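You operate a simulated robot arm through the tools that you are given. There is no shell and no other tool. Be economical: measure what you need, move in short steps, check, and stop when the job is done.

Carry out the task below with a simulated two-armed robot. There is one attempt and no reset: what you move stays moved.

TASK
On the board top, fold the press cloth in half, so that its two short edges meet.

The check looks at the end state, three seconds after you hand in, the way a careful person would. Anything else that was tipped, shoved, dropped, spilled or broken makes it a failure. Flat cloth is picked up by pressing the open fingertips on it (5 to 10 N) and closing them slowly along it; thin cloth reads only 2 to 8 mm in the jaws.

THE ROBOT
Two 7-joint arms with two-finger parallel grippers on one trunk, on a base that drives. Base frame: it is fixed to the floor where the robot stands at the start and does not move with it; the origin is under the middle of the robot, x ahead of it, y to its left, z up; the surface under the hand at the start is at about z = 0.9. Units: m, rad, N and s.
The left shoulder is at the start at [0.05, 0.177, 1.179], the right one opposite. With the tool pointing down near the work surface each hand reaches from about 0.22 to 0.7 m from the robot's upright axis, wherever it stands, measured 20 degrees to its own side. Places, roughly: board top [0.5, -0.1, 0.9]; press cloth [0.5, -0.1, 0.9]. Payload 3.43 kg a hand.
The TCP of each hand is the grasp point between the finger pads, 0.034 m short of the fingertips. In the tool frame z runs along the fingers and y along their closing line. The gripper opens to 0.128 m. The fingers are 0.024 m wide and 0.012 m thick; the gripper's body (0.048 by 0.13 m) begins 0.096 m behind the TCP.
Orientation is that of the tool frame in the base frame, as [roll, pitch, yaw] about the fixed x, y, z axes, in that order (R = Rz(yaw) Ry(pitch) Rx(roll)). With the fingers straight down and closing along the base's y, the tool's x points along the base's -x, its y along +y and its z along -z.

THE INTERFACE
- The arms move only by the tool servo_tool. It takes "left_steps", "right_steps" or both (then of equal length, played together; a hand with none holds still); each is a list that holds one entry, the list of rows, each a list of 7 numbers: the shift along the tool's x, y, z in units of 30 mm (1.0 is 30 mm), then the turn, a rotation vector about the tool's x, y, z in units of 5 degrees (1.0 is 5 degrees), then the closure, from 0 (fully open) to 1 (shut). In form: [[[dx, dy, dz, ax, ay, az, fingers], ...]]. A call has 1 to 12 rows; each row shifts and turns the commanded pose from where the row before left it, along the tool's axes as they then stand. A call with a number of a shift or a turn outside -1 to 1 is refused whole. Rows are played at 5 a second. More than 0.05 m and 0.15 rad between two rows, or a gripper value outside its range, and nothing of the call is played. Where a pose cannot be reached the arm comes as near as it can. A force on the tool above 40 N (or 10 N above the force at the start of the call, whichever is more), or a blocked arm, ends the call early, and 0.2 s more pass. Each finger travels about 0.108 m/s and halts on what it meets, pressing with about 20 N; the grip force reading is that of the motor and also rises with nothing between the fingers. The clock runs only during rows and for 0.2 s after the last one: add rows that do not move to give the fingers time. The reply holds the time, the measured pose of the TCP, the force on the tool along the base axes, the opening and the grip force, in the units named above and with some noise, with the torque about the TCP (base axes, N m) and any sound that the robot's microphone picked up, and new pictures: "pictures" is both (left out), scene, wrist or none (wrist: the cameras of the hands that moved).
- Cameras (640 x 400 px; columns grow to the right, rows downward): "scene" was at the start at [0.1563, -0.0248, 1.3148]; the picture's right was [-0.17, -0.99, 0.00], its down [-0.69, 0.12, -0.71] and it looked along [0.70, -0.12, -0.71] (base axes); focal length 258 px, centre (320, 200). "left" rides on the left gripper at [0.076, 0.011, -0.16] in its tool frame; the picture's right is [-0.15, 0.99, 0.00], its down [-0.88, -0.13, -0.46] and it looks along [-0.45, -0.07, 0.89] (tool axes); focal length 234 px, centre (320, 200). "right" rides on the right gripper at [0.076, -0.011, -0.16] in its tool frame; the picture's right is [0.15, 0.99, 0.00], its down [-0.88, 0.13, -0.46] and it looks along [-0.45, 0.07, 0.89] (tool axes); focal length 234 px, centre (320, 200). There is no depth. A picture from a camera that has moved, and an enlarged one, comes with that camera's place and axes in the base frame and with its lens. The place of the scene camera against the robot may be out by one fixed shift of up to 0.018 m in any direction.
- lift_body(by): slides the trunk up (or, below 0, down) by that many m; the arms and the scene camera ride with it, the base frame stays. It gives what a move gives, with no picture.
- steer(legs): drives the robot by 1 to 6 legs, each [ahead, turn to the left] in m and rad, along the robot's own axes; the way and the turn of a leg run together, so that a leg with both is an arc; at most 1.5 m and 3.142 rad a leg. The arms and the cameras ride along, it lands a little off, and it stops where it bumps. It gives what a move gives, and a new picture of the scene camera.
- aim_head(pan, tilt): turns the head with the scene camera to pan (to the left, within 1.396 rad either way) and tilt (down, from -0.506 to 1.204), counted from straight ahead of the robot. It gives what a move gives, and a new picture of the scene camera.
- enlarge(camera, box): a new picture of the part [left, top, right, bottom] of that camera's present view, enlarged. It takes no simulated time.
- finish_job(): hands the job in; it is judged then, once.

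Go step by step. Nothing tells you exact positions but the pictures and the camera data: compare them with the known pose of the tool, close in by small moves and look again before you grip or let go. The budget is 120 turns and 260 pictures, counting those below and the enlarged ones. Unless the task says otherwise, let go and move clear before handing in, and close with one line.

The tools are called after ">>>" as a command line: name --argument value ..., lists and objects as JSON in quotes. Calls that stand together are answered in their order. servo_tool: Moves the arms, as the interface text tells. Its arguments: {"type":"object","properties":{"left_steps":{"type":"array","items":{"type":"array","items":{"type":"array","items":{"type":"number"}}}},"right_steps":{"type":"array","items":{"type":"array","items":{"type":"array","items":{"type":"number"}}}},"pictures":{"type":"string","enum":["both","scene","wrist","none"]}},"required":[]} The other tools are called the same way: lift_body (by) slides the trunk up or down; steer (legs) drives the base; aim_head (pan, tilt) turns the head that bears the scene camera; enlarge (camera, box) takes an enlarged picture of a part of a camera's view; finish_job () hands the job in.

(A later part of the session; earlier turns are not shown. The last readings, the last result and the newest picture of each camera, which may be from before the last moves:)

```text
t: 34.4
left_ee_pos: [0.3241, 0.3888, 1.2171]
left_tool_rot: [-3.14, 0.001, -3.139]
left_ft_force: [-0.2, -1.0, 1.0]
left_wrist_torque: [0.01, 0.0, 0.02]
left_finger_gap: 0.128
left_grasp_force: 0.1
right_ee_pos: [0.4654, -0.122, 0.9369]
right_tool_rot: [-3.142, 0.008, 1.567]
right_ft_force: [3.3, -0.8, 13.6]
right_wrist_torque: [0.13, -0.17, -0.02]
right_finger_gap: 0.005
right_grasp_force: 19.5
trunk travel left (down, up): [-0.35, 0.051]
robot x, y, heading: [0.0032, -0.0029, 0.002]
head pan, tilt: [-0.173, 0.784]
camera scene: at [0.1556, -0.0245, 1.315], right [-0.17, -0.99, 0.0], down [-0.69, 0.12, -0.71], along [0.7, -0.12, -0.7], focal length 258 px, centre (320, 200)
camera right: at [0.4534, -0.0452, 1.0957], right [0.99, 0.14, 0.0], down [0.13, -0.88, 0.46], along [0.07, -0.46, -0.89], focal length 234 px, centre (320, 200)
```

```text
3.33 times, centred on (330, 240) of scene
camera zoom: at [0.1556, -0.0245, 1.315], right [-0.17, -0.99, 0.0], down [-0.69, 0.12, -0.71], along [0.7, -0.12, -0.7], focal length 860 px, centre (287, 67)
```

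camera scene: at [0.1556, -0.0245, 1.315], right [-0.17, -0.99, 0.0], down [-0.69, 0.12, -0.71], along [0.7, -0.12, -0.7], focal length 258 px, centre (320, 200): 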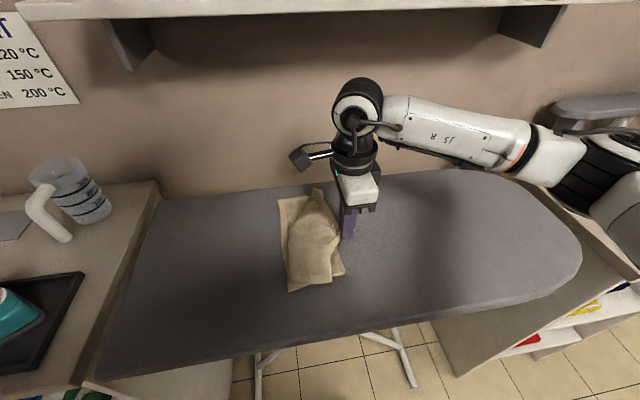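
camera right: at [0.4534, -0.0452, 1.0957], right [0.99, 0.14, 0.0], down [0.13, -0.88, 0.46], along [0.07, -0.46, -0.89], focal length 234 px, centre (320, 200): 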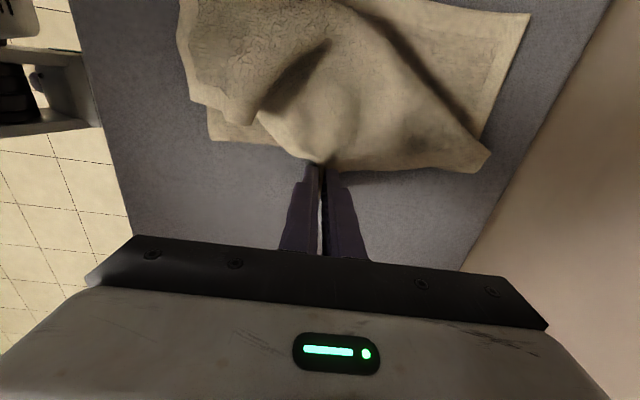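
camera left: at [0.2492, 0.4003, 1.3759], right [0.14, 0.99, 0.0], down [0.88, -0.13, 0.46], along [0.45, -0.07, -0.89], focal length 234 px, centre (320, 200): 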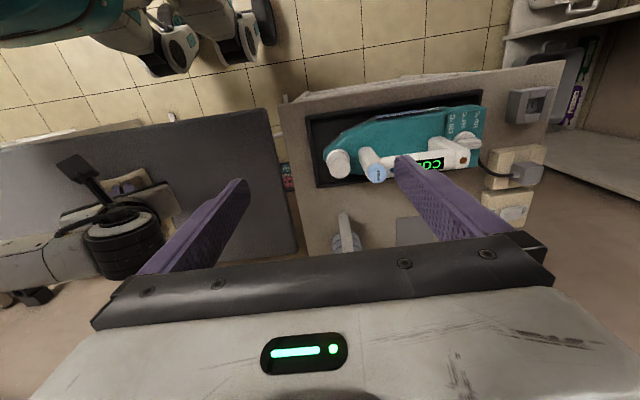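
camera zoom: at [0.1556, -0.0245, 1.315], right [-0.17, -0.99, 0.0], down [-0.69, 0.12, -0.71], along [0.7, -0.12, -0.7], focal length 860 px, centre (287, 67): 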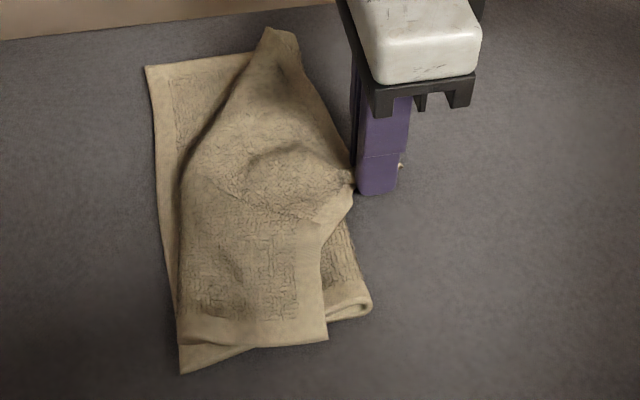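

Corner held. I'm lifting and carrying it back to its original far right place, which unfolds the cloth.

>>> servo_tool --right_steps '[[[0, 0, -0.7, 0, 0, 0, 1], [0, 0.1, -0.8, 0, 0, 0, 1], [-0.3, 0.4, -0.5, 0, 0, 0, 1], [-0.7, 0.5, 0, 0, 0, 0, 1], [-0.7, 0.5, 0, 0, 0, 0, 1], [-0.7, 0.5, 0, 0, 0, 0, 1], [-0.7, 0.5, 0, 0, 0, 0, 1], [-0.7, 0.5, 0.2, 0, 0, 0, 1], [-0.6, 0.3, 0.6, 0, 0, 0, 1], [-0.5, 0.2, 0.7, 0, 0, 0, 1], [0, 0, 0, 0, 0, 0, 1]]]' --pictures "scene"

>>> enlarge --camera "scene" --box '[240, 170, 420, 300]'

```text
t: 36.8
left_ee_pos: [0.3249, 0.3891, 1.217]
left_tool_rot: [3.141, 0.0, -3.139]
left_ft_force: [-0.8, -0.6, -0.4]
left_wrist_torque: [0.0, -0.01, -0.02]
left_finger_gap: 0.128
left_grasp_force: 0.1
right_ee_pos: [0.5673, -0.2712, 0.9527]
right_tool_rot: [-3.141, 0.01, 1.568]
right_ft_force: [-0.2, 0.7, -0.3]
right_wrist_torque: [-0.01, -0.03, -0.01]
right_finger_gap: 0.0047
right_grasp_force: 20.2
trunk travel left (down, up): [-0.35, 0.051]
robot x, y, heading: [-0.0022, -0.0016, 0.002]
head pan, tilt: [-0.173, 0.784]
camera scene: at [0.1562, -0.0246, 1.3148], right [-0.17, -0.99, 0.0], down [-0.69, 0.12, -0.71], along [0.7, -0.12, -0.71], focal length 258 px, centre (320, 200)
```

scene: 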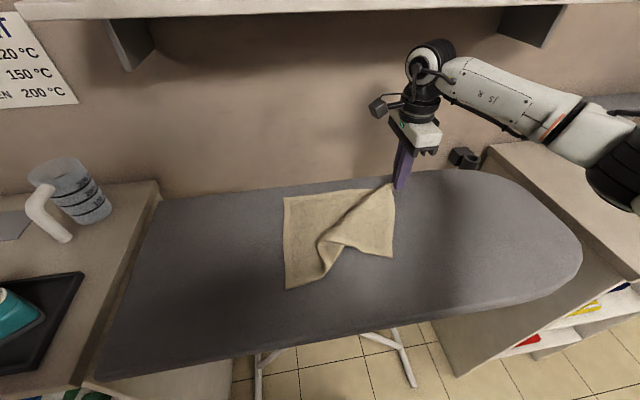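

```text
3.08 times, centred on (330, 235) of scene
camera zoom: at [0.1562, -0.0246, 1.3148], right [-0.17, -0.99, 0.0], down [-0.69, 0.12, -0.71], along [0.7, -0.12, -0.71], focal length 794 px, centre (289, 92)
```

zoom: 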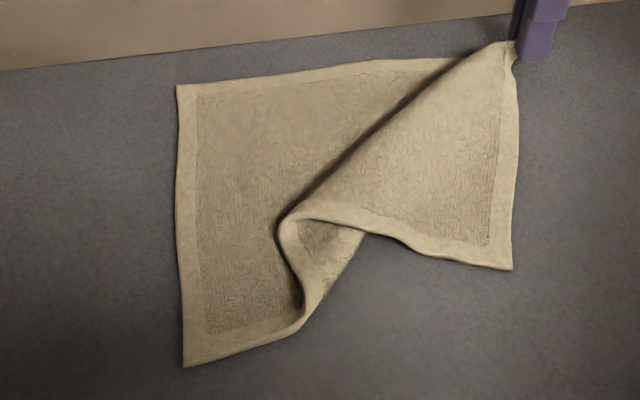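

The cloth is nearly unfolded. I'm setting this corner down and releasing it, then moving to the near right corner at about (0.395, -0.20).

>>> servo_tool --right_steps '[[[0, 0, 0.4, 0, 0, 0, 1], [0, 0, 0, 0, 0, 0, 0.9], [0, 0, 0, 0, 0, 0, 0.75], [0, 0, -0.3, 0, 0, 0, 0.75], [0, 0, -0.8, 0, 0, 0, 0.75], [0, 0, -0.8, 0, 0, 0, 0.75], [0.4, -0.7, 0, 0, 0, 0, 0.75], [0.5, -1, 0, 0, 0, 0, 0.75], [0.5, -1, 0, 0, 0, 0, 0.75], [0.5, -1, 0, 0, 0, 0, 0.75], [0.4, -1, 0.5, 0, 0, 0, 0.75], [0, 0, 0.6, 0, 0, 0, 0.75]]]'

>>> enlarge --camera "scene" --box '[260, 170, 440, 300]'

```text
t: 39.4
left_ee_pos: [0.3254, 0.3894, 1.2167]
left_tool_rot: [-3.141, -0.001, -3.141]
left_ft_force: [0.3, 1.1, 0.3]
left_wrist_torque: [0.01, 0.04, -0.03]
left_finger_gap: 0.1282
left_grasp_force: 0.0
right_ee_pos: [0.4259, -0.2, 0.961]
right_tool_rot: [-3.141, 0.009, 1.567]
right_ft_force: [-0.4, -0.5, -0.4]
right_wrist_torque: [-0.03, 0.02, 0.03]
right_finger_gap: 0.032
right_grasp_force: 0.0
trunk travel left (down, up): [-0.35, 0.051]
robot x, y, heading: [0.0008, 0.0006, -0.003]
head pan, tilt: [-0.173, 0.784]
camera scene: at [0.1566, -0.0248, 1.3148], right [-0.17, -0.99, 0.0], down [-0.7, 0.12, -0.71], along [0.7, -0.12, -0.71], focal length 258 px, centre (320, 200)
camera right: at [0.416, -0.1236, 1.1213], right [0.99, 0.14, 0.0], down [0.13, -0.88, 0.46], along [0.06, -0.46, -0.89], focal length 234 px, centre (320, 200)
```

scene: 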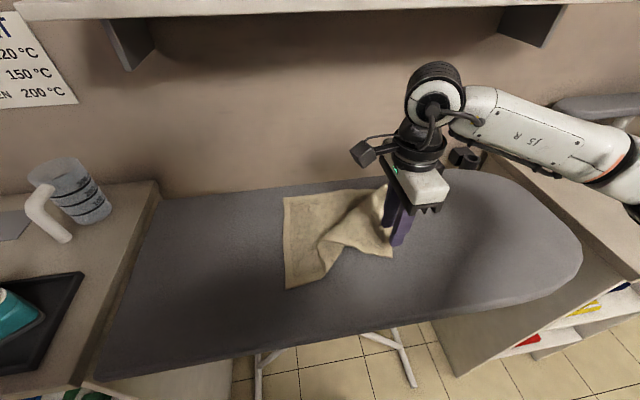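
right: 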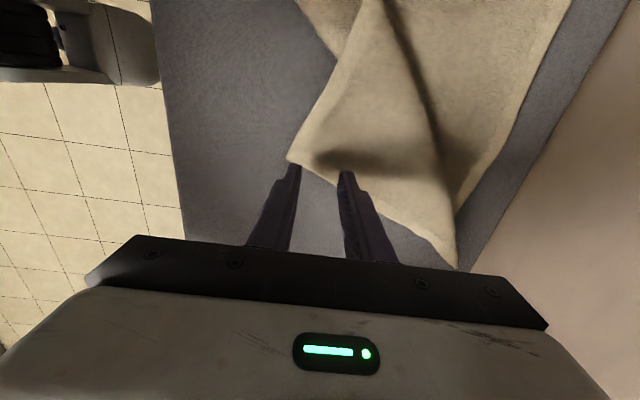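

```text
3.08 times, centred on (350, 235) of scene
camera zoom: at [0.1566, -0.0248, 1.3148], right [-0.17, -0.99, 0.0], down [-0.7, 0.12, -0.71], along [0.7, -0.12, -0.71], focal length 794 px, centre (228, 92)
```

zoom: 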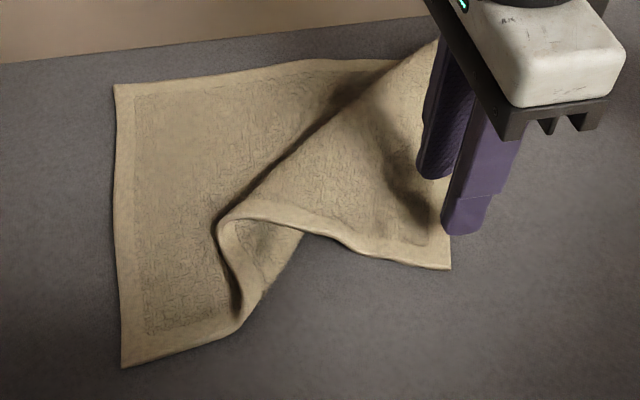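

>>> servo_tool --right_steps '[[[0.17, -0.33, 0.3, 0, 0, 0, 0.75], [0, 0, 0.3, 0, 0, 0, 0.75], [0, 0, 0.22, 0, 0, 0, 0.75], [0, 0, 0, 0, 0, 0, 0.75]]]' --pictures "wrist"

```text
t: 40.4
left_ee_pos: [0.325, 0.3893, 1.2163]
left_tool_rot: [3.14, 0.0, -3.14]
left_ft_force: [0.2, -0.2, 0.2]
left_wrist_torque: [0.03, 0.05, 0.01]
left_finger_gap: 0.128
left_grasp_force: 0.1
right_ee_pos: [0.4181, -0.1969, 0.9391]
right_tool_rot: [-3.14, 0.009, 1.568]
right_ft_force: [-0.6, -0.8, 0.7]
right_wrist_torque: [-0.02, 0.01, 0.02]
right_finger_gap: 0.0322
right_grasp_force: 0.0
trunk travel left (down, up): [-0.35, 0.051]
robot x, y, heading: [-0.0015, 0.0041, 0.0]
head pan, tilt: [-0.173, 0.784]
camera right: at [0.4068, -0.119, 1.098], right [0.99, 0.14, 0.0], down [0.13, -0.88, 0.46], along [0.06, -0.46, -0.89], focal length 234 px, centre (320, 200)
```

right: 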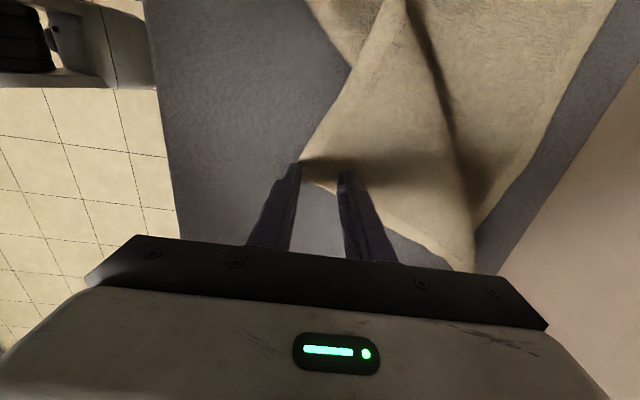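

>>> servo_tool --right_steps '[[[0.1, 0, 0.12, 0, 0, 0, 0.75], [0, 0, 0, 0, 0, 0, 0.75], [0, 0, 0, 0, 0, 0, 0.79], [0, 0, 0, 0, 0, 0, 0.83], [0, 0, 0, 0, 0, 0, 0.87], [0, 0, 0, 0, 0, 0, 0.91], [0, 0, 0, 0, 0, 0, 0.95], [0, 0, 0, 0, 0, 0, 1.0], [0, 0, 0, 0, 0, 0, 1.0]]]' --pictures "wrist"

>>> enlarge --camera "scene" --box '[260, 170, 440, 300]'

```text
t: 42.4
left_ee_pos: [0.3239, 0.391, 1.2162]
left_tool_rot: [-3.139, 0.002, -3.139]
left_ft_force: [-0.5, -0.2, 0.2]
left_wrist_torque: [-0.02, -0.02, 0.03]
left_finger_gap: 0.1278
left_grasp_force: 0.1
right_ee_pos: [0.418, -0.1913, 0.9362]
right_tool_rot: [3.139, 0.009, 1.568]
right_ft_force: [5.4, 1.1, 22.4]
right_wrist_torque: [0.1, -0.34, 0.01]
right_finger_gap: 0.0068
right_grasp_force: 20.5
trunk travel left (down, up): [-0.35, 0.051]
robot x, y, heading: [-0.0031, -0.0018, 0.0]
head pan, tilt: [-0.173, 0.784]
camera right: at [0.4064, -0.1148, 1.0957], right [0.99, 0.14, 0.0], down [0.13, -0.88, 0.46], along [0.07, -0.46, -0.89], focal length 234 px, centre (320, 200)
```

right: 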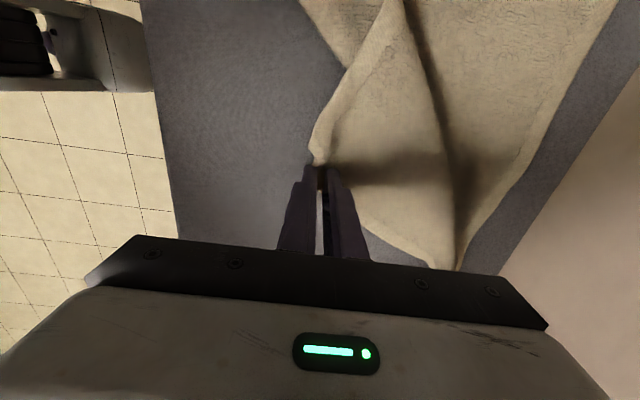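

```text
3.08 times, centred on (350, 235) of scene
camera zoom: at [0.1553, -0.0239, 1.315], right [-0.17, -0.99, 0.0], down [-0.69, 0.12, -0.71], along [0.7, -0.12, -0.7], focal length 794 px, centre (228, 92)
```

zoom: 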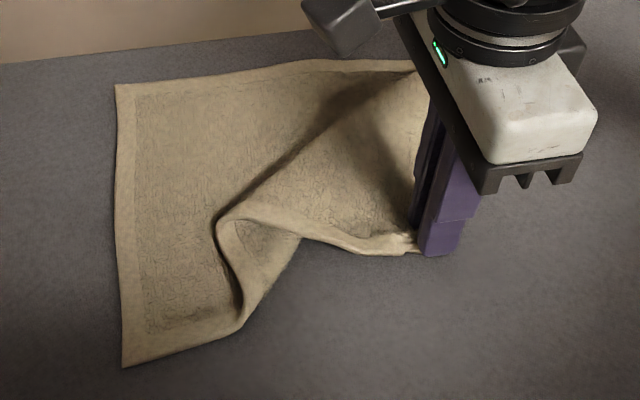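

>>> servo_tool --right_steps '[[[0, 0, -0.7, 0, 0, 0, 1], [-0.1, -0.1, -0.8, 0, 0, 0, 1], [-0.4, -0.3, 0, 0, 0, 0, 1], [-0.5, -0.35, 0, 0, 0, 0, 1], [-0.5, -0.35, 0.1, 0, 0, 0, 1], [-0.5, -0.35, 0.4, 0, 0, 0, 1], [-0.4, -0.2, 0.4, 0, 0, 0, 1], [0, 0, 0, 0, 0, 0, 1]]]' --pictures "scene"

>>> enlarge --camera "scene" --box '[260, 170, 440, 300]'

```text
t: 44.2
left_ee_pos: [0.3251, 0.3887, 1.217]
left_tool_rot: [3.141, -0.001, -3.139]
left_ft_force: [-0.3, 0.8, 0.2]
left_wrist_torque: [-0.01, -0.05, -0.01]
left_finger_gap: 0.1281
left_grasp_force: 0.0
right_ee_pos: [0.3685, -0.2645, 0.9534]
right_tool_rot: [-3.139, 0.009, 1.569]
right_ft_force: [0.2, -0.2, -0.2]
right_wrist_torque: [0.0, 0.01, 0.01]
right_finger_gap: 0.0049
right_grasp_force: 19.9
trunk travel left (down, up): [-0.35, 0.051]
robot x, y, heading: [-0.0019, -0.0018, -0.001]
head pan, tilt: [-0.173, 0.784]
camera scene: at [0.1564, -0.0246, 1.3148], right [-0.17, -0.99, 0.0], down [-0.69, 0.12, -0.71], along [0.7, -0.12, -0.71], focal length 258 px, centre (320, 200)
```

scene: 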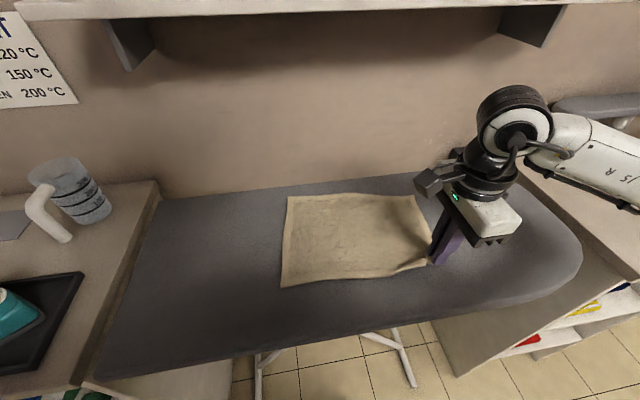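

```text
3.08 times, centred on (350, 235) of scene
camera zoom: at [0.1564, -0.0246, 1.3148], right [-0.17, -0.99, 0.0], down [-0.69, 0.12, -0.71], along [0.7, -0.12, -0.71], focal length 794 px, centre (228, 92)
```

zoom: 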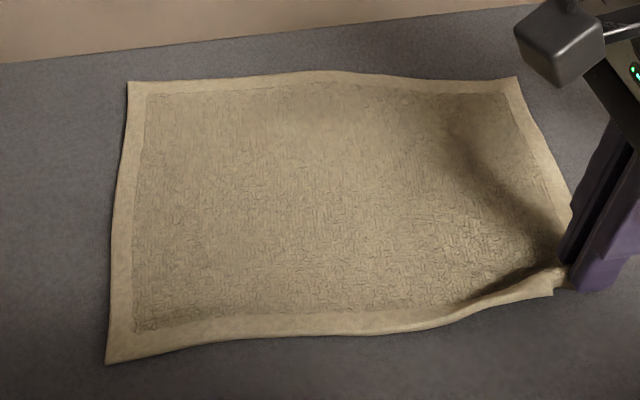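

The cloth is flat again, and the pinch now lies along the edge at the near right corner. I'm lifting it and starting the carry over.

>>> servo_tool --right_steps '[[[0.1, 0, -0.7, 0, 0, 0, 1], [0.3, 0.1, -0.8, 0, 0, 0, 1], [0.6, 0.1, -0.6, 0, 0, 0, 1], [0.7, 0.1, -0.3, 0, 0, 0, 1], [0.8, 0.1, 0, 0, 0, 0, 1], [0.8, 0.1, 0, 0, 0, 0, 1], [0.8, 0.1, 0, 0, 0, 0, 1], [0.8, 0.1, 0, 0, 0, 0, 1], [0.8, 0, 0, 0, 0, 0, 1], [0, 0, 0, 0, 0, 0, 1]]]' --pictures "scene"

>>> servo_tool --right_steps '[[[0, 0, 0, 0, -1, 0, 1], [0, 0, 0, 0, -1, 0, 1], [0, 0, 0, 0, -1, 0, 1], [0, 0, 0, 0, -1, 0, 1], [0, 0, 0, 0, -1, 0, 1], [0, 0, 0, 0, -1, 0, 1], [0, 0, 0, 0, -1, 0, 1], [0, 0, 0, 0, -1, 0, 1]]]'

>>> enlarge --camera "scene" --box '[240, 170, 420, 300]'

```text
t: 46.4
left_ee_pos: [0.3252, 0.3892, 1.2175]
left_tool_rot: [-3.141, -0.001, -3.14]
left_ft_force: [-0.6, -0.1, -0.5]
left_wrist_torque: [0.0, -0.03, 0.01]
left_finger_gap: 0.1276
left_grasp_force: 0.1
right_ee_pos: [0.3922, -0.0924, 1.0247]
right_tool_rot: [-3.141, 0.008, 1.567]
right_ft_force: [0.1, 0.0, 0.5]
right_wrist_torque: [0.01, 0.0, -0.02]
right_finger_gap: 0.0045
right_grasp_force: 20.2
trunk travel left (down, up): [-0.35, 0.051]
robot x, y, heading: [-0.0004, 0.0004, 0.001]
head pan, tilt: [-0.173, 0.784]
camera scene: at [0.1563, -0.0251, 1.3148], right [-0.17, -0.99, 0.0], down [-0.69, 0.12, -0.71], along [0.7, -0.12, -0.71], focal length 258 px, centre (320, 200)
```

scene: 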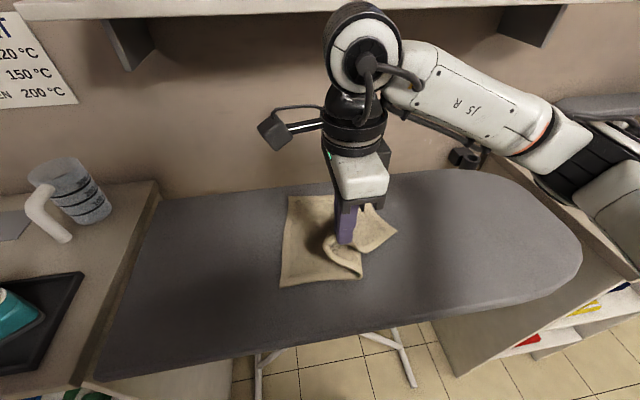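

```text
t: 48.2
left_ee_pos: [0.3248, 0.3909, 1.2162]
left_tool_rot: [-3.14, 0.0, -3.14]
left_ft_force: [-0.4, 0.3, -0.3]
left_wrist_torque: [-0.01, -0.01, -0.01]
left_finger_gap: 0.128
left_grasp_force: 0.0
right_ee_pos: [0.391, -0.0912, 1.0249]
right_tool_rot: [-3.139, 0.708, 1.569]
right_ft_force: [0.3, 0.6, -0.6]
right_wrist_torque: [0.02, 0.03, 0.01]
right_finger_gap: 0.005
right_grasp_force: 19.8
trunk travel left (down, up): [-0.35, 0.051]
robot x, y, heading: [-0.0024, 0.0011, 0.001]
head pan, tilt: [-0.173, 0.784]
camera scene: at [0.1562, -0.0243, 1.3148], right [-0.17, -0.99, 0.0], down [-0.69, 0.12, -0.71], along [0.7, -0.12, -0.71], focal length 258 px, centre (320, 200)
camera right: at [0.3798, 0.0695, 1.0969], right [0.99, 0.11, -0.1], down [0.13, -0.37, 0.92], along [0.06, -0.92, -0.38], focal length 234 px, centre (320, 200)
```

scene: 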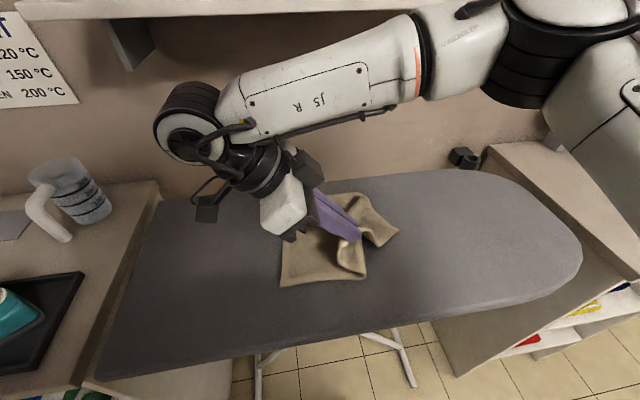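
right: 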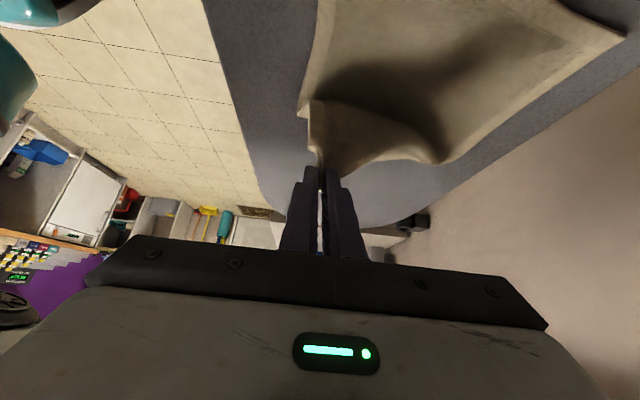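

```text
3.08 times, centred on (330, 235) of scene
camera zoom: at [0.1562, -0.0243, 1.3148], right [-0.17, -0.99, 0.0], down [-0.69, 0.12, -0.71], along [0.7, -0.12, -0.71], focal length 794 px, centre (289, 92)
```

zoom: 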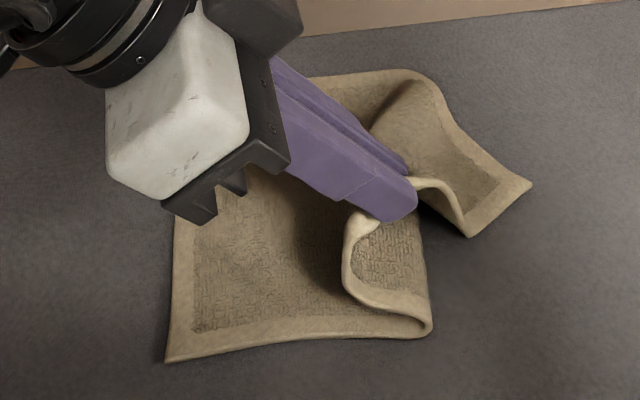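

The roll works. I'm carrying on toward the near left corner and then down.

>>> servo_tool --right_steps '[[[0.66, 0, -0.55, 0, -0.5, 0, 1], [0.66, 0, -0.55, 0, -0.5, 0, 1], [0.66, 0, -0.55, 0, 0, 0, 1], [0.66, 0, -0.55, 0, 0, 0, 1], [0.43, -0.1, 0.5, 0, 0, 0, 1], [0.43, 0, 0.5, 0, 0, 0, 1], [0, 0, 0, 0, 0, 0, 1]]]' --pictures "wrist"

>>> enlarge --camera "scene" --box '[240, 170, 420, 300]'

```text
t: 49.8
left_ee_pos: [0.3241, 0.3898, 1.2161]
left_tool_rot: [3.141, -0.002, -3.139]
left_ft_force: [0.1, 0.3, 0.5]
left_wrist_torque: [0.02, -0.01, 0.01]
left_finger_gap: 0.1281
left_grasp_force: 0.1
right_ee_pos: [0.4036, -0.0108, 0.9828]
right_tool_rot: [3.137, 0.777, 1.507]
right_ft_force: [-0.1, 0.0, 0.7]
right_wrist_torque: [-0.05, 0.01, 0.0]
right_finger_gap: 0.0048
right_grasp_force: 19.2
trunk travel left (down, up): [-0.35, 0.051]
robot x, y, heading: [0.0008, 0.0, -0.0]
head pan, tilt: [-0.173, 0.784]
camera right: at [0.401, 0.1555, 1.0446], right [0.99, 0.04, -0.1], down [0.11, -0.32, 0.94], along [0.01, -0.95, -0.32], focal length 234 px, centre (320, 200)
```

right: 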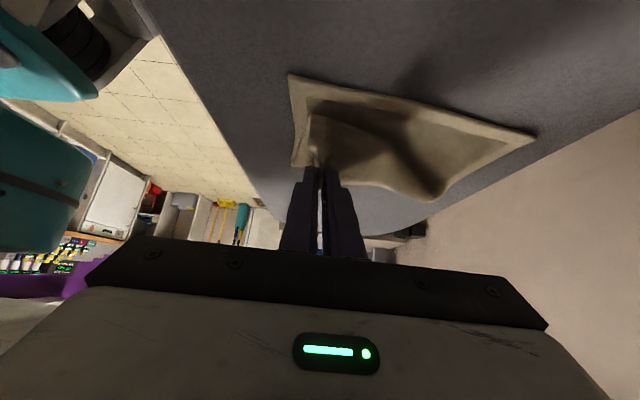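

```text
3.08 times, centred on (330, 235) of scene
camera zoom: at [0.1562, -0.0247, 1.3148], right [-0.17, -0.99, 0.0], down [-0.69, 0.12, -0.71], along [0.7, -0.12, -0.71], focal length 794 px, centre (289, 92)
```

zoom: 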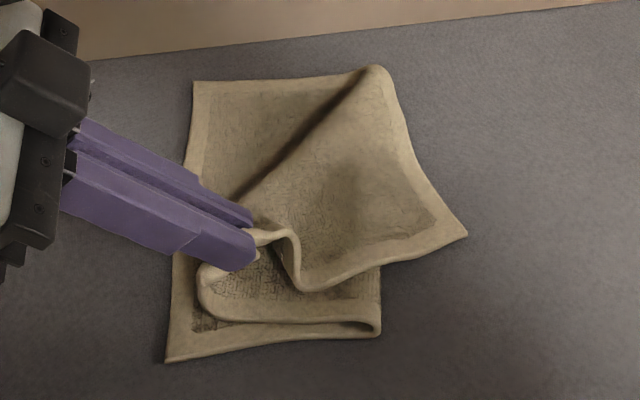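

>>> servo_tool --right_steps '[[[0.5, -0.17, 0.12, 0, 0, 0, 1], [0.5, -0.17, 0.12, 0, 0, 0, 1], [0.5, -0.17, 0.12, 0, 0, 0, 1], [0, 0, 0, 0, 0, 0, 1]]]' --pictures "wrist"

>>> enlarge --camera "scene" --box '[240, 170, 420, 300]'

```text
t: 50.8
left_ee_pos: [0.3241, 0.3892, 1.2168]
left_tool_rot: [3.141, 0.001, -3.14]
left_ft_force: [-0.3, 0.3, -0.9]
left_wrist_torque: [0.0, 0.03, 0.0]
left_finger_gap: 0.1279
left_grasp_force: 0.0
right_ee_pos: [0.384, -0.0026, 0.9438]
right_tool_rot: [3.131, 0.78, 1.508]
right_ft_force: [0.1, 0.3, 1.4]
right_wrist_torque: [-0.01, 0.03, 0.02]
right_finger_gap: 0.0047
right_grasp_force: 20.0
right hand out of reach, approached as far as the arm can: row 1, 2, 3
trunk travel left (down, up): [-0.35, 0.051]
robot x, y, heading: [-0.0036, 0.0006, 0.003]
head pan, tilt: [-0.173, 0.784]
camera right: at [0.3812, 0.1633, 1.004], right [0.99, 0.05, -0.1], down [0.11, -0.31, 0.94], along [0.02, -0.95, -0.31], focal length 234 px, centre (320, 200)
```

right: 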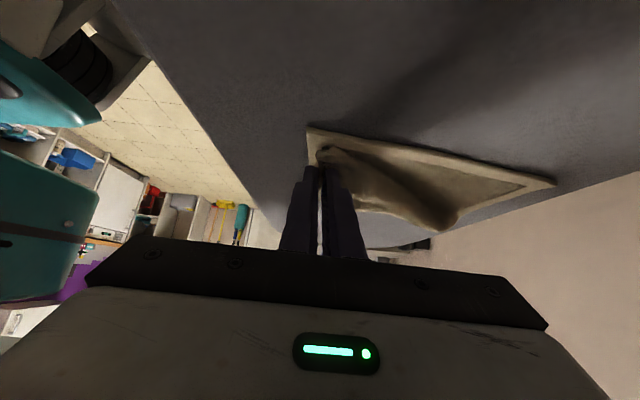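

```text
3.08 times, centred on (330, 235) of scene
camera zoom: at [0.1563, -0.0248, 1.3148], right [-0.17, -0.99, 0.0], down [-0.69, 0.12, -0.71], along [0.7, -0.12, -0.71], focal length 794 px, centre (289, 92)
```

zoom: 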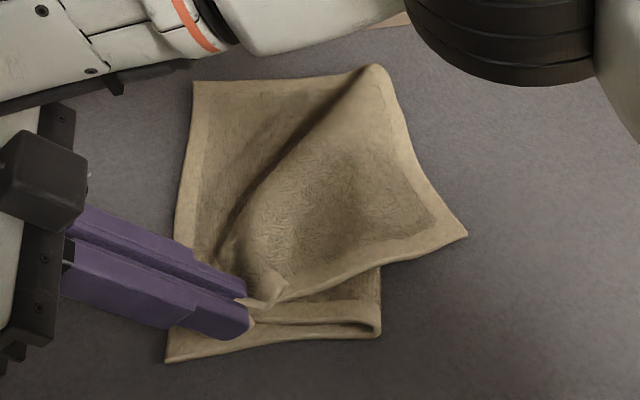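

>>> servo_tool --right_steps '[[[0, 0, -0.1, 0, 1, 0, 1], [0, 0, 0, 0, 1, 0, 1], [0.2, 0, -0.15, 0, 0, 0, 1], [0.25, 0, -0.15, 0, 0, 0, 1], [0, 0, 0, 0, 0, 0, 1]]]' --pictures "none"

>>> enlarge --camera "scene" --box '[240, 170, 420, 300]'

```text
t: 52.0
left_ee_pos: [0.3252, 0.3896, 1.2163]
left_tool_rot: [-3.141, 0.002, -3.139]
left_ft_force: [-0.5, 0.0, 0.5]
left_wrist_torque: [0.0, -0.02, 0.01]
left_finger_gap: 0.1281
left_grasp_force: 0.0
right_ee_pos: [0.3693, 0.0316, 0.9398]
right_tool_rot: [-3.14, 0.618, 1.569]
right_ft_force: [-0.8, -4.2, 10.3]
right_wrist_torque: [-0.3, -0.06, -0.05]
right_finger_gap: 0.0047
right_grasp_force: 20.2
trunk travel left (down, up): [-0.35, 0.051]
robot x, y, heading: [-0.0011, -0.0027, 0.0]
head pan, tilt: [-0.173, 0.784]
```

```text
3.08 times, centred on (330, 235) of scene
camera zoom: at [0.1556, -0.0254, 1.3149], right [-0.17, -0.99, 0.0], down [-0.69, 0.12, -0.71], along [0.7, -0.12, -0.7], focal length 794 px, centre (289, 92)
```

zoom: 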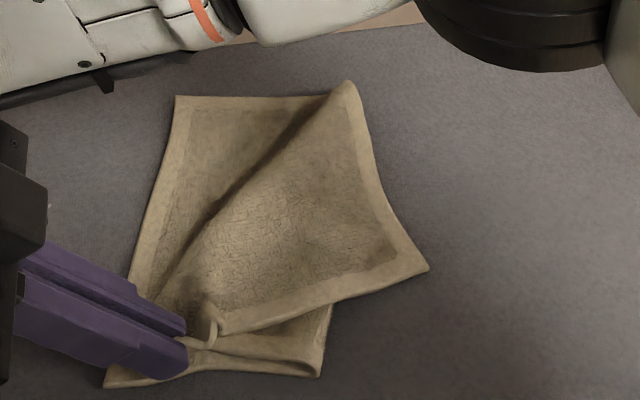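

The arm returned to its commanded pose and slid the cloth about 3 cm, still well within the board. I'm lifting slightly, moving the corner over the near left one, and releasing.

>>> servo_tool --right_steps '[[[-0.25, 0, -0.35, 0, 0, 0, 1], [0.3, 0.05, -0.2, 0, 0, 0, 1], [0.32, 0.05, -0.2, 0, 0, 0, 1], [0.12, 0, 0.17, 0, 0, 0, 1], [0, 0, 0, 0, 0, 0, 1]]]' --pictures "wrist"

>>> enlarge --camera "scene" --box '[240, 170, 420, 300]'

```text
t: 53.2
left_ee_pos: [0.324, 0.3884, 1.2177]
left_tool_rot: [3.14, -0.001, -3.139]
left_ft_force: [0.6, 0.3, -0.4]
left_wrist_torque: [0.02, 0.02, 0.0]
left_finger_gap: 0.1279
left_grasp_force: 0.0
right_ee_pos: [0.3898, 0.0378, 0.9507]
right_tool_rot: [3.135, 0.611, 1.51]
right_ft_force: [0.0, -0.8, 0.1]
right_wrist_torque: [0.0, -0.01, 0.0]
right_finger_gap: 0.0047
right_grasp_force: 20.0
trunk travel left (down, up): [-0.35, 0.051]
robot x, y, heading: [-0.0023, -0.0003, 0.002]
head pan, tilt: [-0.173, 0.784]
camera right: at [0.3868, 0.1909, 1.0386], right [0.99, 0.06, -0.08], down [0.1, -0.47, 0.88], along [0.02, -0.88, -0.47], focal length 234 px, centre (320, 200)
```

right: 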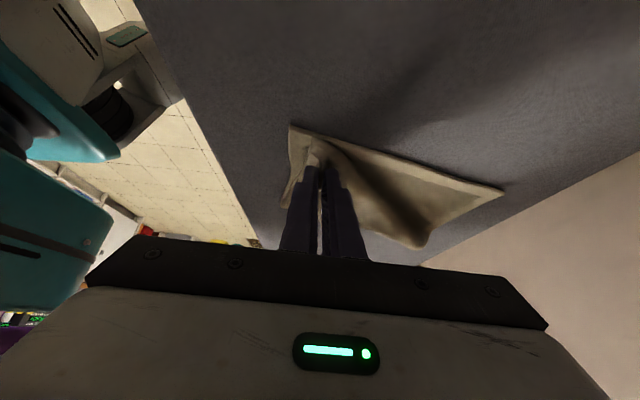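

```text
3.08 times, centred on (330, 235) of scene
camera zoom: at [0.1563, -0.0248, 1.3148], right [-0.17, -0.99, 0.0], down [-0.69, 0.12, -0.71], along [0.7, -0.12, -0.71], focal length 794 px, centre (289, 92)
```

zoom: 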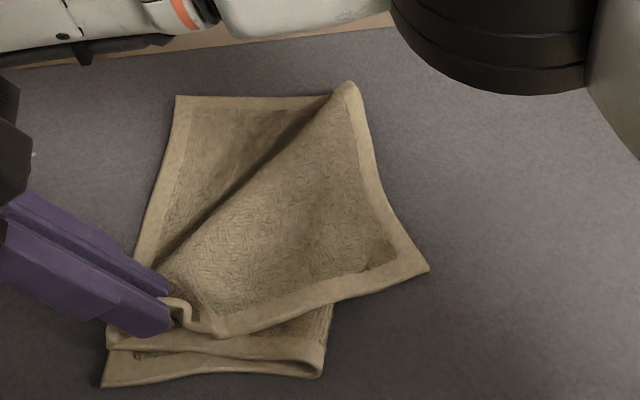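

>>> servo_tool --right_steps '[[[0.1, -0.3, 0.05, 0, 0, 0, 1], [0.1, -0.3, 0.1, 0, 0, 0, 1], [0, 0, 0.1, 0, 0, 0, 1], [0, 0, 0, 0, 0, 0, 1]]]' --pictures "none"

>>> enlarge --camera "scene" --box '[240, 170, 420, 300]'

```text
t: 54.2
left_ee_pos: [0.3243, 0.3902, 1.217]
left_tool_rot: [3.141, -0.001, -3.139]
left_ft_force: [-0.1, 0.4, -0.5]
left_wrist_torque: [-0.01, 0.02, 0.02]
left_finger_gap: 0.128
left_grasp_force: 0.0
right_ee_pos: [0.3704, 0.0407, 0.942]
right_tool_rot: [3.134, 0.61, 1.513]
right_ft_force: [3.1, 2.1, 7.2]
right_wrist_torque: [-0.01, -0.16, 0.04]
right_finger_gap: 0.0047
right_grasp_force: 20.2
trunk travel left (down, up): [-0.35, 0.051]
robot x, y, heading: [-0.0019, 0.002, 0.001]
head pan, tilt: [-0.173, 0.784]
```

```text
3.08 times, centred on (330, 235) of scene
camera zoom: at [0.1562, -0.0246, 1.3149], right [-0.17, -0.99, 0.0], down [-0.69, 0.12, -0.71], along [0.7, -0.12, -0.71], focal length 794 px, centre (289, 92)
```

zoom: 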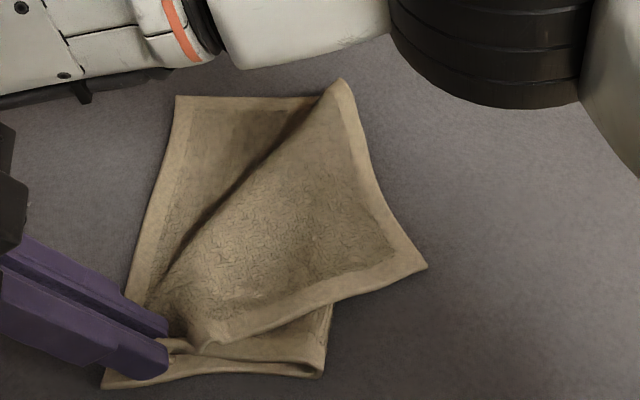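

Released position looks right, so I'm opening and lifting straight up.

>>> servo_tool --right_steps '[[[0, 0, 0, 0, 0, 0, 0.9], [0, 0, 0, 0, 0, 0, 0.8], [0, 0, 0, 0, 0, 0, 0.8], [-0.2, 0, -0.4, 0, 0, 0, 0.8], [-0.5, 0, -0.7, 0, 0, 0, 0.8], [-0.5, 0, -0.7, 0, 0.5, 0, 0.8], [-0.5, 0, -0.7, 0, 0.5, 0, 0.8], [-0.5, 0, -0.6, 0, 1, 0, 0.8], [-0.5, 0, 0, 0, 1, 0, 0.8], [-0.5, 0, 0, 0, 1, 0, 0.8], [-0.5, 0, 0, 0, 1, 0, 0.8]]]'

>>> enlarge --camera "scene" --box '[240, 170, 420, 300]'

```text
t: 56.6
left_ee_pos: [0.3237, 0.3894, 1.2173]
left_tool_rot: [3.141, -0.001, -3.141]
left_ft_force: [0.9, -0.5, 0.2]
left_wrist_torque: [0.01, -0.01, 0.02]
left_finger_gap: 0.1281
left_grasp_force: 0.1
right_ee_pos: [0.3549, 0.008, 1.0656]
right_tool_rot: [-3.14, 0.179, 1.569]
right_ft_force: [0.4, -0.3, 0.4]
right_wrist_torque: [0.01, 0.01, 0.04]
right_finger_gap: 0.0258
right_grasp_force: 0.1
trunk travel left (down, up): [-0.35, 0.051]
robot x, y, heading: [0.0017, 0.0019, -0.0]
head pan, tilt: [-0.173, 0.784]
camera scene: at [0.1563, -0.0255, 1.3148], right [-0.17, -0.99, 0.0], down [-0.69, 0.12, -0.71], along [0.7, -0.12, -0.71], focal length 258 px, centre (320, 200)
camera right: at [0.3446, 0.1113, 1.2089], right [0.99, 0.14, -0.03], down [0.13, -0.78, 0.61], along [0.06, -0.6, -0.79], focal length 234 px, centre (320, 200)
```

scene: 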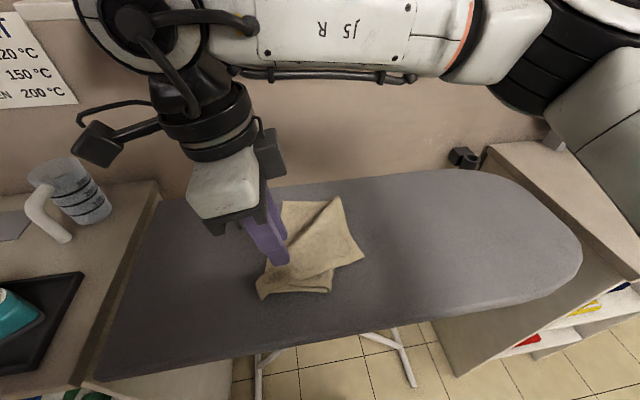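
right: 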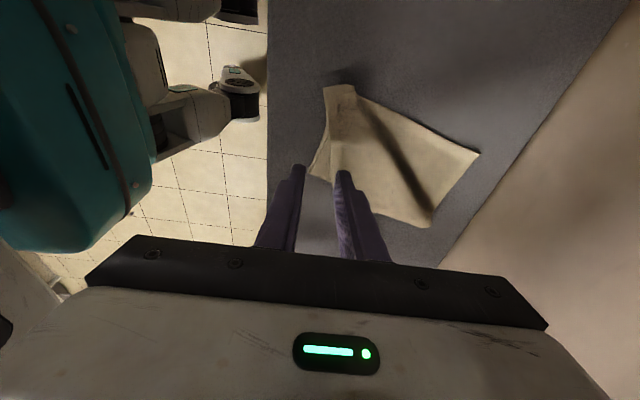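

```text
3.08 times, centred on (330, 235) of scene
camera zoom: at [0.1563, -0.0255, 1.3148], right [-0.17, -0.99, 0.0], down [-0.69, 0.12, -0.71], along [0.7, -0.12, -0.71], focal length 794 px, centre (289, 92)
```

zoom: 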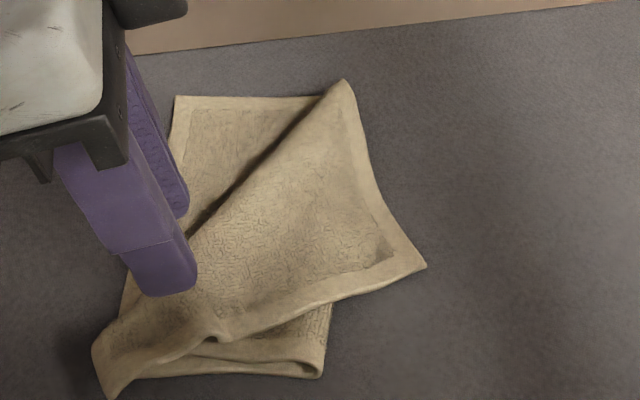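

The near corner is laid properly onto the near left corner with no fold-back. Next is the far corner, lying at about (0.40, -0.15), which must flip to (0.575, -0.01). I'm turning the wrist so the fingers close across that corner.

>>> servo_tool --right_steps '[[[0, 0, 0, 0, 1, 0, 0.8], [0, 0, 0, 0, 1, 0, 0.8], [-0.8, 0, 0, 0, 0, -1, 0.81], [-0.8, 0, 0, 0, 0, -1, 0.81], [-0.8, 0, 0, 0, 0, -1, 0.81], [-0.8, 0, 0, 0, 0, -1, 0.81], [0, 0, 0, 0, 0, -1, 0.81], [0, 0, 0, 0, 0, -1, 0.81], [0, 0, 0, 0, 0, -1, 0.81], [0, 0, 0, 0, 0, -1, 0.81], [0, 0, 0, 0, 0, -1, 0.81], [0, 0, 0, 0, 0, -1, 0.81]]]' --pictures "none"

>>> servo_tool --right_steps '[[[0, 0, 0, 0, 0, -1, 0.81], [0, 0, 0, 0, 0, -1, 0.81], [0, 0, 0, 0, 0, -1, 0.81], [0, 0, 0, 0, 0, -1, 0.81], [0, 0, 0, 0, 0, -1, 0.81], [0, 0, 0, 0, 0, -1, 0.81], [0, 0, 0, 0, 0, -1, 0.81], [0, 0, 0, 0, 0, -1, 0.81], [0, 0, 0, 0, 0, -1, 0.81], [0, 0, 0, 0, 0, -1, 0.81], [0, 0, 0, 0, 0, -1, 0.81], [0, 0, 0, 0, 0, -1, 0.81]]]' --pictures "none"

>>> servo_tool --right_steps '[[[0, 0, 0, 0, 0, -1, 0.81], [0, 0, 0, 0, 0, -1, 0.81], [0, 0, 0, 0, 0, -1, 0.81], [0, 0, 0, 0, 0, -1, 0.81], [0, 0, 0, 0, 0, -1, 0.81], [0, 0, 0, 0, 0, 0, 0.81]]]'

```text
t: 59.2
left_ee_pos: [0.3247, 0.39, 1.2165]
left_tool_rot: [3.141, -0.002, -3.139]
left_ft_force: [0.8, 0.0, -0.5]
left_wrist_torque: [-0.01, 0.02, 0.01]
left_finger_gap: 0.1281
left_grasp_force: 0.1
right_ee_pos: [0.3659, -0.0856, 1.0666]
right_tool_rot: [-3.133, 0.005, 2.444]
right_ft_force: [0.0, -0.2, -0.5]
right_wrist_torque: [0.02, -0.03, 0.0]
right_finger_gap: 0.0243
right_grasp_force: 0.1
trunk travel left (down, up): [-0.35, 0.051]
robot x, y, heading: [0.0059, -0.0004, 0.002]
head pan, tilt: [-0.173, 0.784]
```

```text
t: 61.8
left_ee_pos: [0.3259, 0.3897, 1.2175]
left_tool_rot: [3.141, -0.001, -3.14]
left_ft_force: [-0.4, 0.2, -0.6]
left_wrist_torque: [0.03, 0.02, -0.01]
left_finger_gap: 0.1281
left_grasp_force: 0.0
right_ee_pos: [0.3662, -0.086, 1.0667]
right_tool_rot: [-3.132, -0.004, -2.796]
right_ft_force: [-0.6, -0.5, 0.9]
right_wrist_torque: [-0.01, -0.02, -0.03]
right_finger_gap: 0.0242
right_grasp_force: 0.0
trunk travel left (down, up): [-0.35, 0.051]
robot x, y, heading: [-0.0009, -0.0018, 0.0]
head pan, tilt: [-0.173, 0.784]
```

```text
t: 63.2
left_ee_pos: [0.3261, 0.3898, 1.2168]
left_tool_rot: [3.141, -0.001, -3.14]
left_ft_force: [-0.4, 1.2, 0.6]
left_wrist_torque: [0.01, 0.0, 0.02]
left_finger_gap: 0.1281
left_grasp_force: 0.1
right_ee_pos: [0.3667, -0.0856, 1.0662]
right_tool_rot: [-3.137, -0.007, -2.357]
right_ft_force: [0.3, -0.2, -0.8]
right_wrist_torque: [0.0, 0.0, -0.02]
right_finger_gap: 0.0245
right_grasp_force: 0.1
trunk travel left (down, up): [-0.35, 0.051]
robot x, y, heading: [0.001, -0.0017, -0.003]
head pan, tilt: [-0.173, 0.784]
camera scene: at [0.1563, -0.0248, 1.3148], right [-0.17, -0.99, 0.0], down [-0.69, 0.12, -0.71], along [0.7, -0.12, -0.71], focal length 258 px, centre (320, 200)
camera right: at [0.3212, -0.1459, 1.2267], right [-0.8, 0.6, 0.0], down [0.53, 0.72, 0.45], along [0.27, 0.36, -0.89], focal length 234 px, centre (320, 200)
```

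scene: 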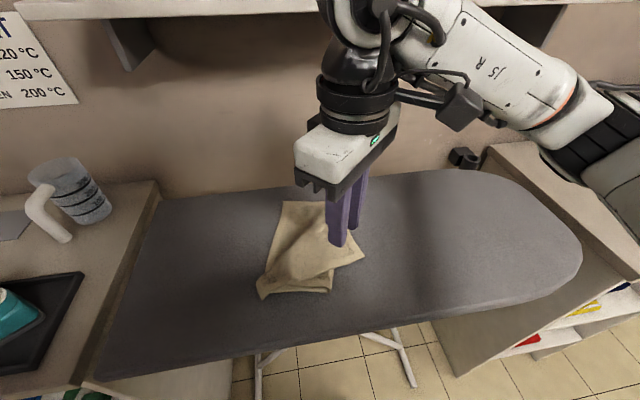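
right: 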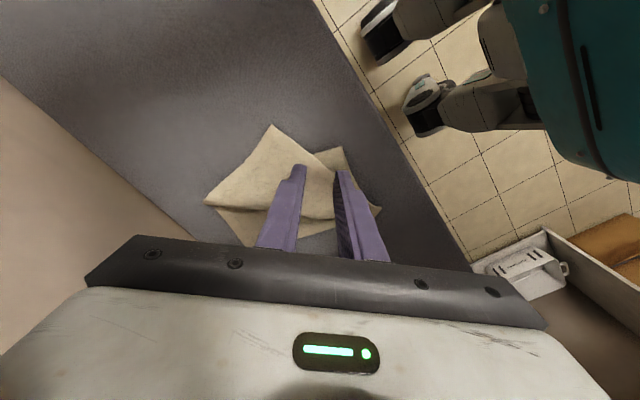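

>>> servo_tool --right_steps '[[[0, -0.458, 0.74, 0, 0, 0, 0.81], [0, -0.458, 0.74, 0, 0, 0, 0.81], [0, -0.458, 0.74, 0, 0, 0, 0.81], [0, -0.458, 0.74, 0, 0, 0, 0.81], [0, -0.458, 0.74, 0, 0, 0, 0.81], [0, 0, 0, 0, 0, 0, 0.81]]]' --pictures "wrist"

>>> enlarge --camera "scene" --box '[240, 170, 420, 300]'

```text
t: 64.6
left_ee_pos: [0.3254, 0.3903, 1.2176]
left_tool_rot: [-3.141, 0.001, -3.14]
left_ft_force: [0.7, 0.7, -0.2]
left_wrist_torque: [0.01, 0.02, -0.02]
left_finger_gap: 0.1279
left_grasp_force: 0.1
right_ee_pos: [0.4146, -0.1352, 0.9546]
right_tool_rot: [-3.135, -0.007, -2.361]
right_ft_force: [-0.5, 0.0, -0.7]
right_wrist_torque: [-0.02, -0.01, -0.01]
right_finger_gap: 0.0241
right_grasp_force: 0.1
trunk travel left (down, up): [-0.35, 0.051]
robot x, y, heading: [0.001, -0.0024, 0.003]
head pan, tilt: [-0.173, 0.784]
camera right: at [0.3691, -0.1962, 1.1153], right [-0.8, 0.6, -0.01], down [0.53, 0.72, 0.45], along [0.27, 0.36, -0.89], focal length 234 px, centre (320, 200)
```

right: 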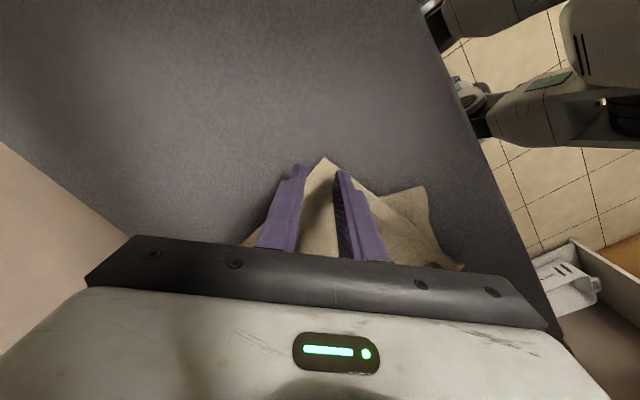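

```text
3.08 times, centred on (330, 235) of scene
camera zoom: at [0.1562, -0.0247, 1.3148], right [-0.17, -0.99, 0.0], down [-0.69, 0.12, -0.71], along [0.7, -0.12, -0.71], focal length 794 px, centre (289, 92)
```

zoom: 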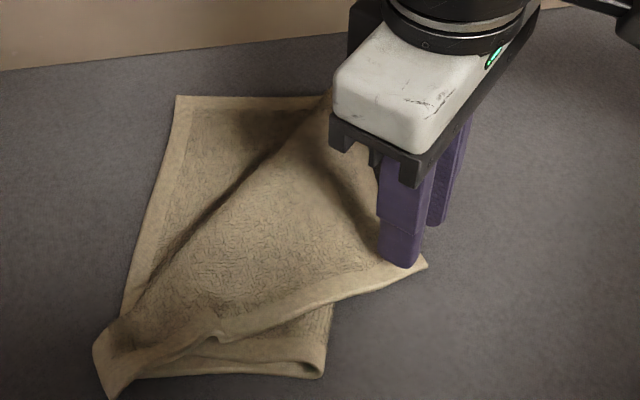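

>>> servo_tool --right_steps '[[[0, 0, 0.3, 0, 0, 0, 0.81], [0, 0, 0.24, 0, 0, 0, 0.81], [0, 0, 0.12, 0, 0, 0, 0.81], [0, 0, 0, 0, 0, 0, 0.81], [0, 0, 0, 0, 0, 0, 0.85], [0, 0, 0, 0, 0, 0, 0.89], [0, 0, 0, 0, 0, 0, 0.93], [0, 0, 0, 0, 0, 0, 0.97], [0, 0, 0, 0, 0, 0, 1.0], [0, 0, 0, 0, 0, 0, 1.0]]]' --pictures "wrist"

>>> enlarge --camera "scene" --box '[240, 170, 420, 300]'

```text
t: 66.8
left_ee_pos: [0.3232, 0.3907, 1.2164]
left_tool_rot: [-3.14, 0.003, -3.139]
left_ft_force: [-0.3, -0.2, -0.3]
left_wrist_torque: [-0.04, 0.01, 0.02]
left_finger_gap: 0.1282
left_grasp_force: 0.0
right_ee_pos: [0.4146, -0.1345, 0.9372]
right_tool_rot: [-3.133, -0.007, -2.359]
right_ft_force: [-3.0, 4.0, 12.7]
right_wrist_torque: [0.27, 0.06, -0.03]
right_finger_gap: 0.0043
right_grasp_force: 20.0
trunk travel left (down, up): [-0.35, 0.051]
robot x, y, heading: [-0.0005, 0.0017, -0.002]
head pan, tilt: [-0.173, 0.784]
camera right: at [0.368, -0.1954, 1.0971], right [-0.8, 0.6, -0.01], down [0.53, 0.72, 0.45], along [0.27, 0.36, -0.89], focal length 234 px, centre (320, 200)
```

right: 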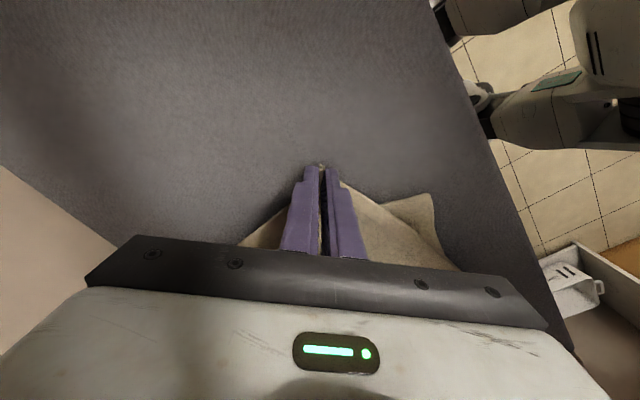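

```text
3.08 times, centred on (330, 235) of scene
camera zoom: at [0.1551, -0.0241, 1.315], right [-0.17, -0.99, 0.0], down [-0.69, 0.12, -0.71], along [0.7, -0.12, -0.7], focal length 794 px, centre (289, 92)
```

zoom: 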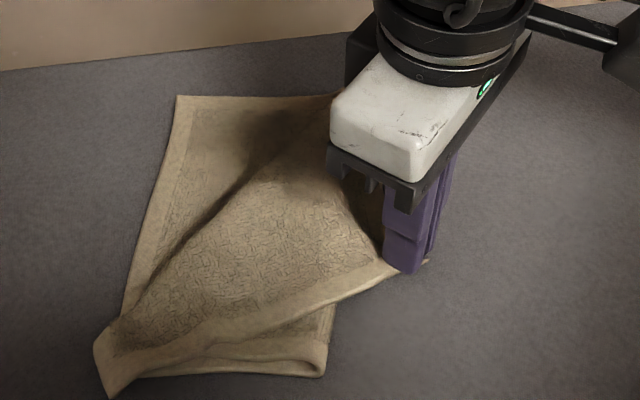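

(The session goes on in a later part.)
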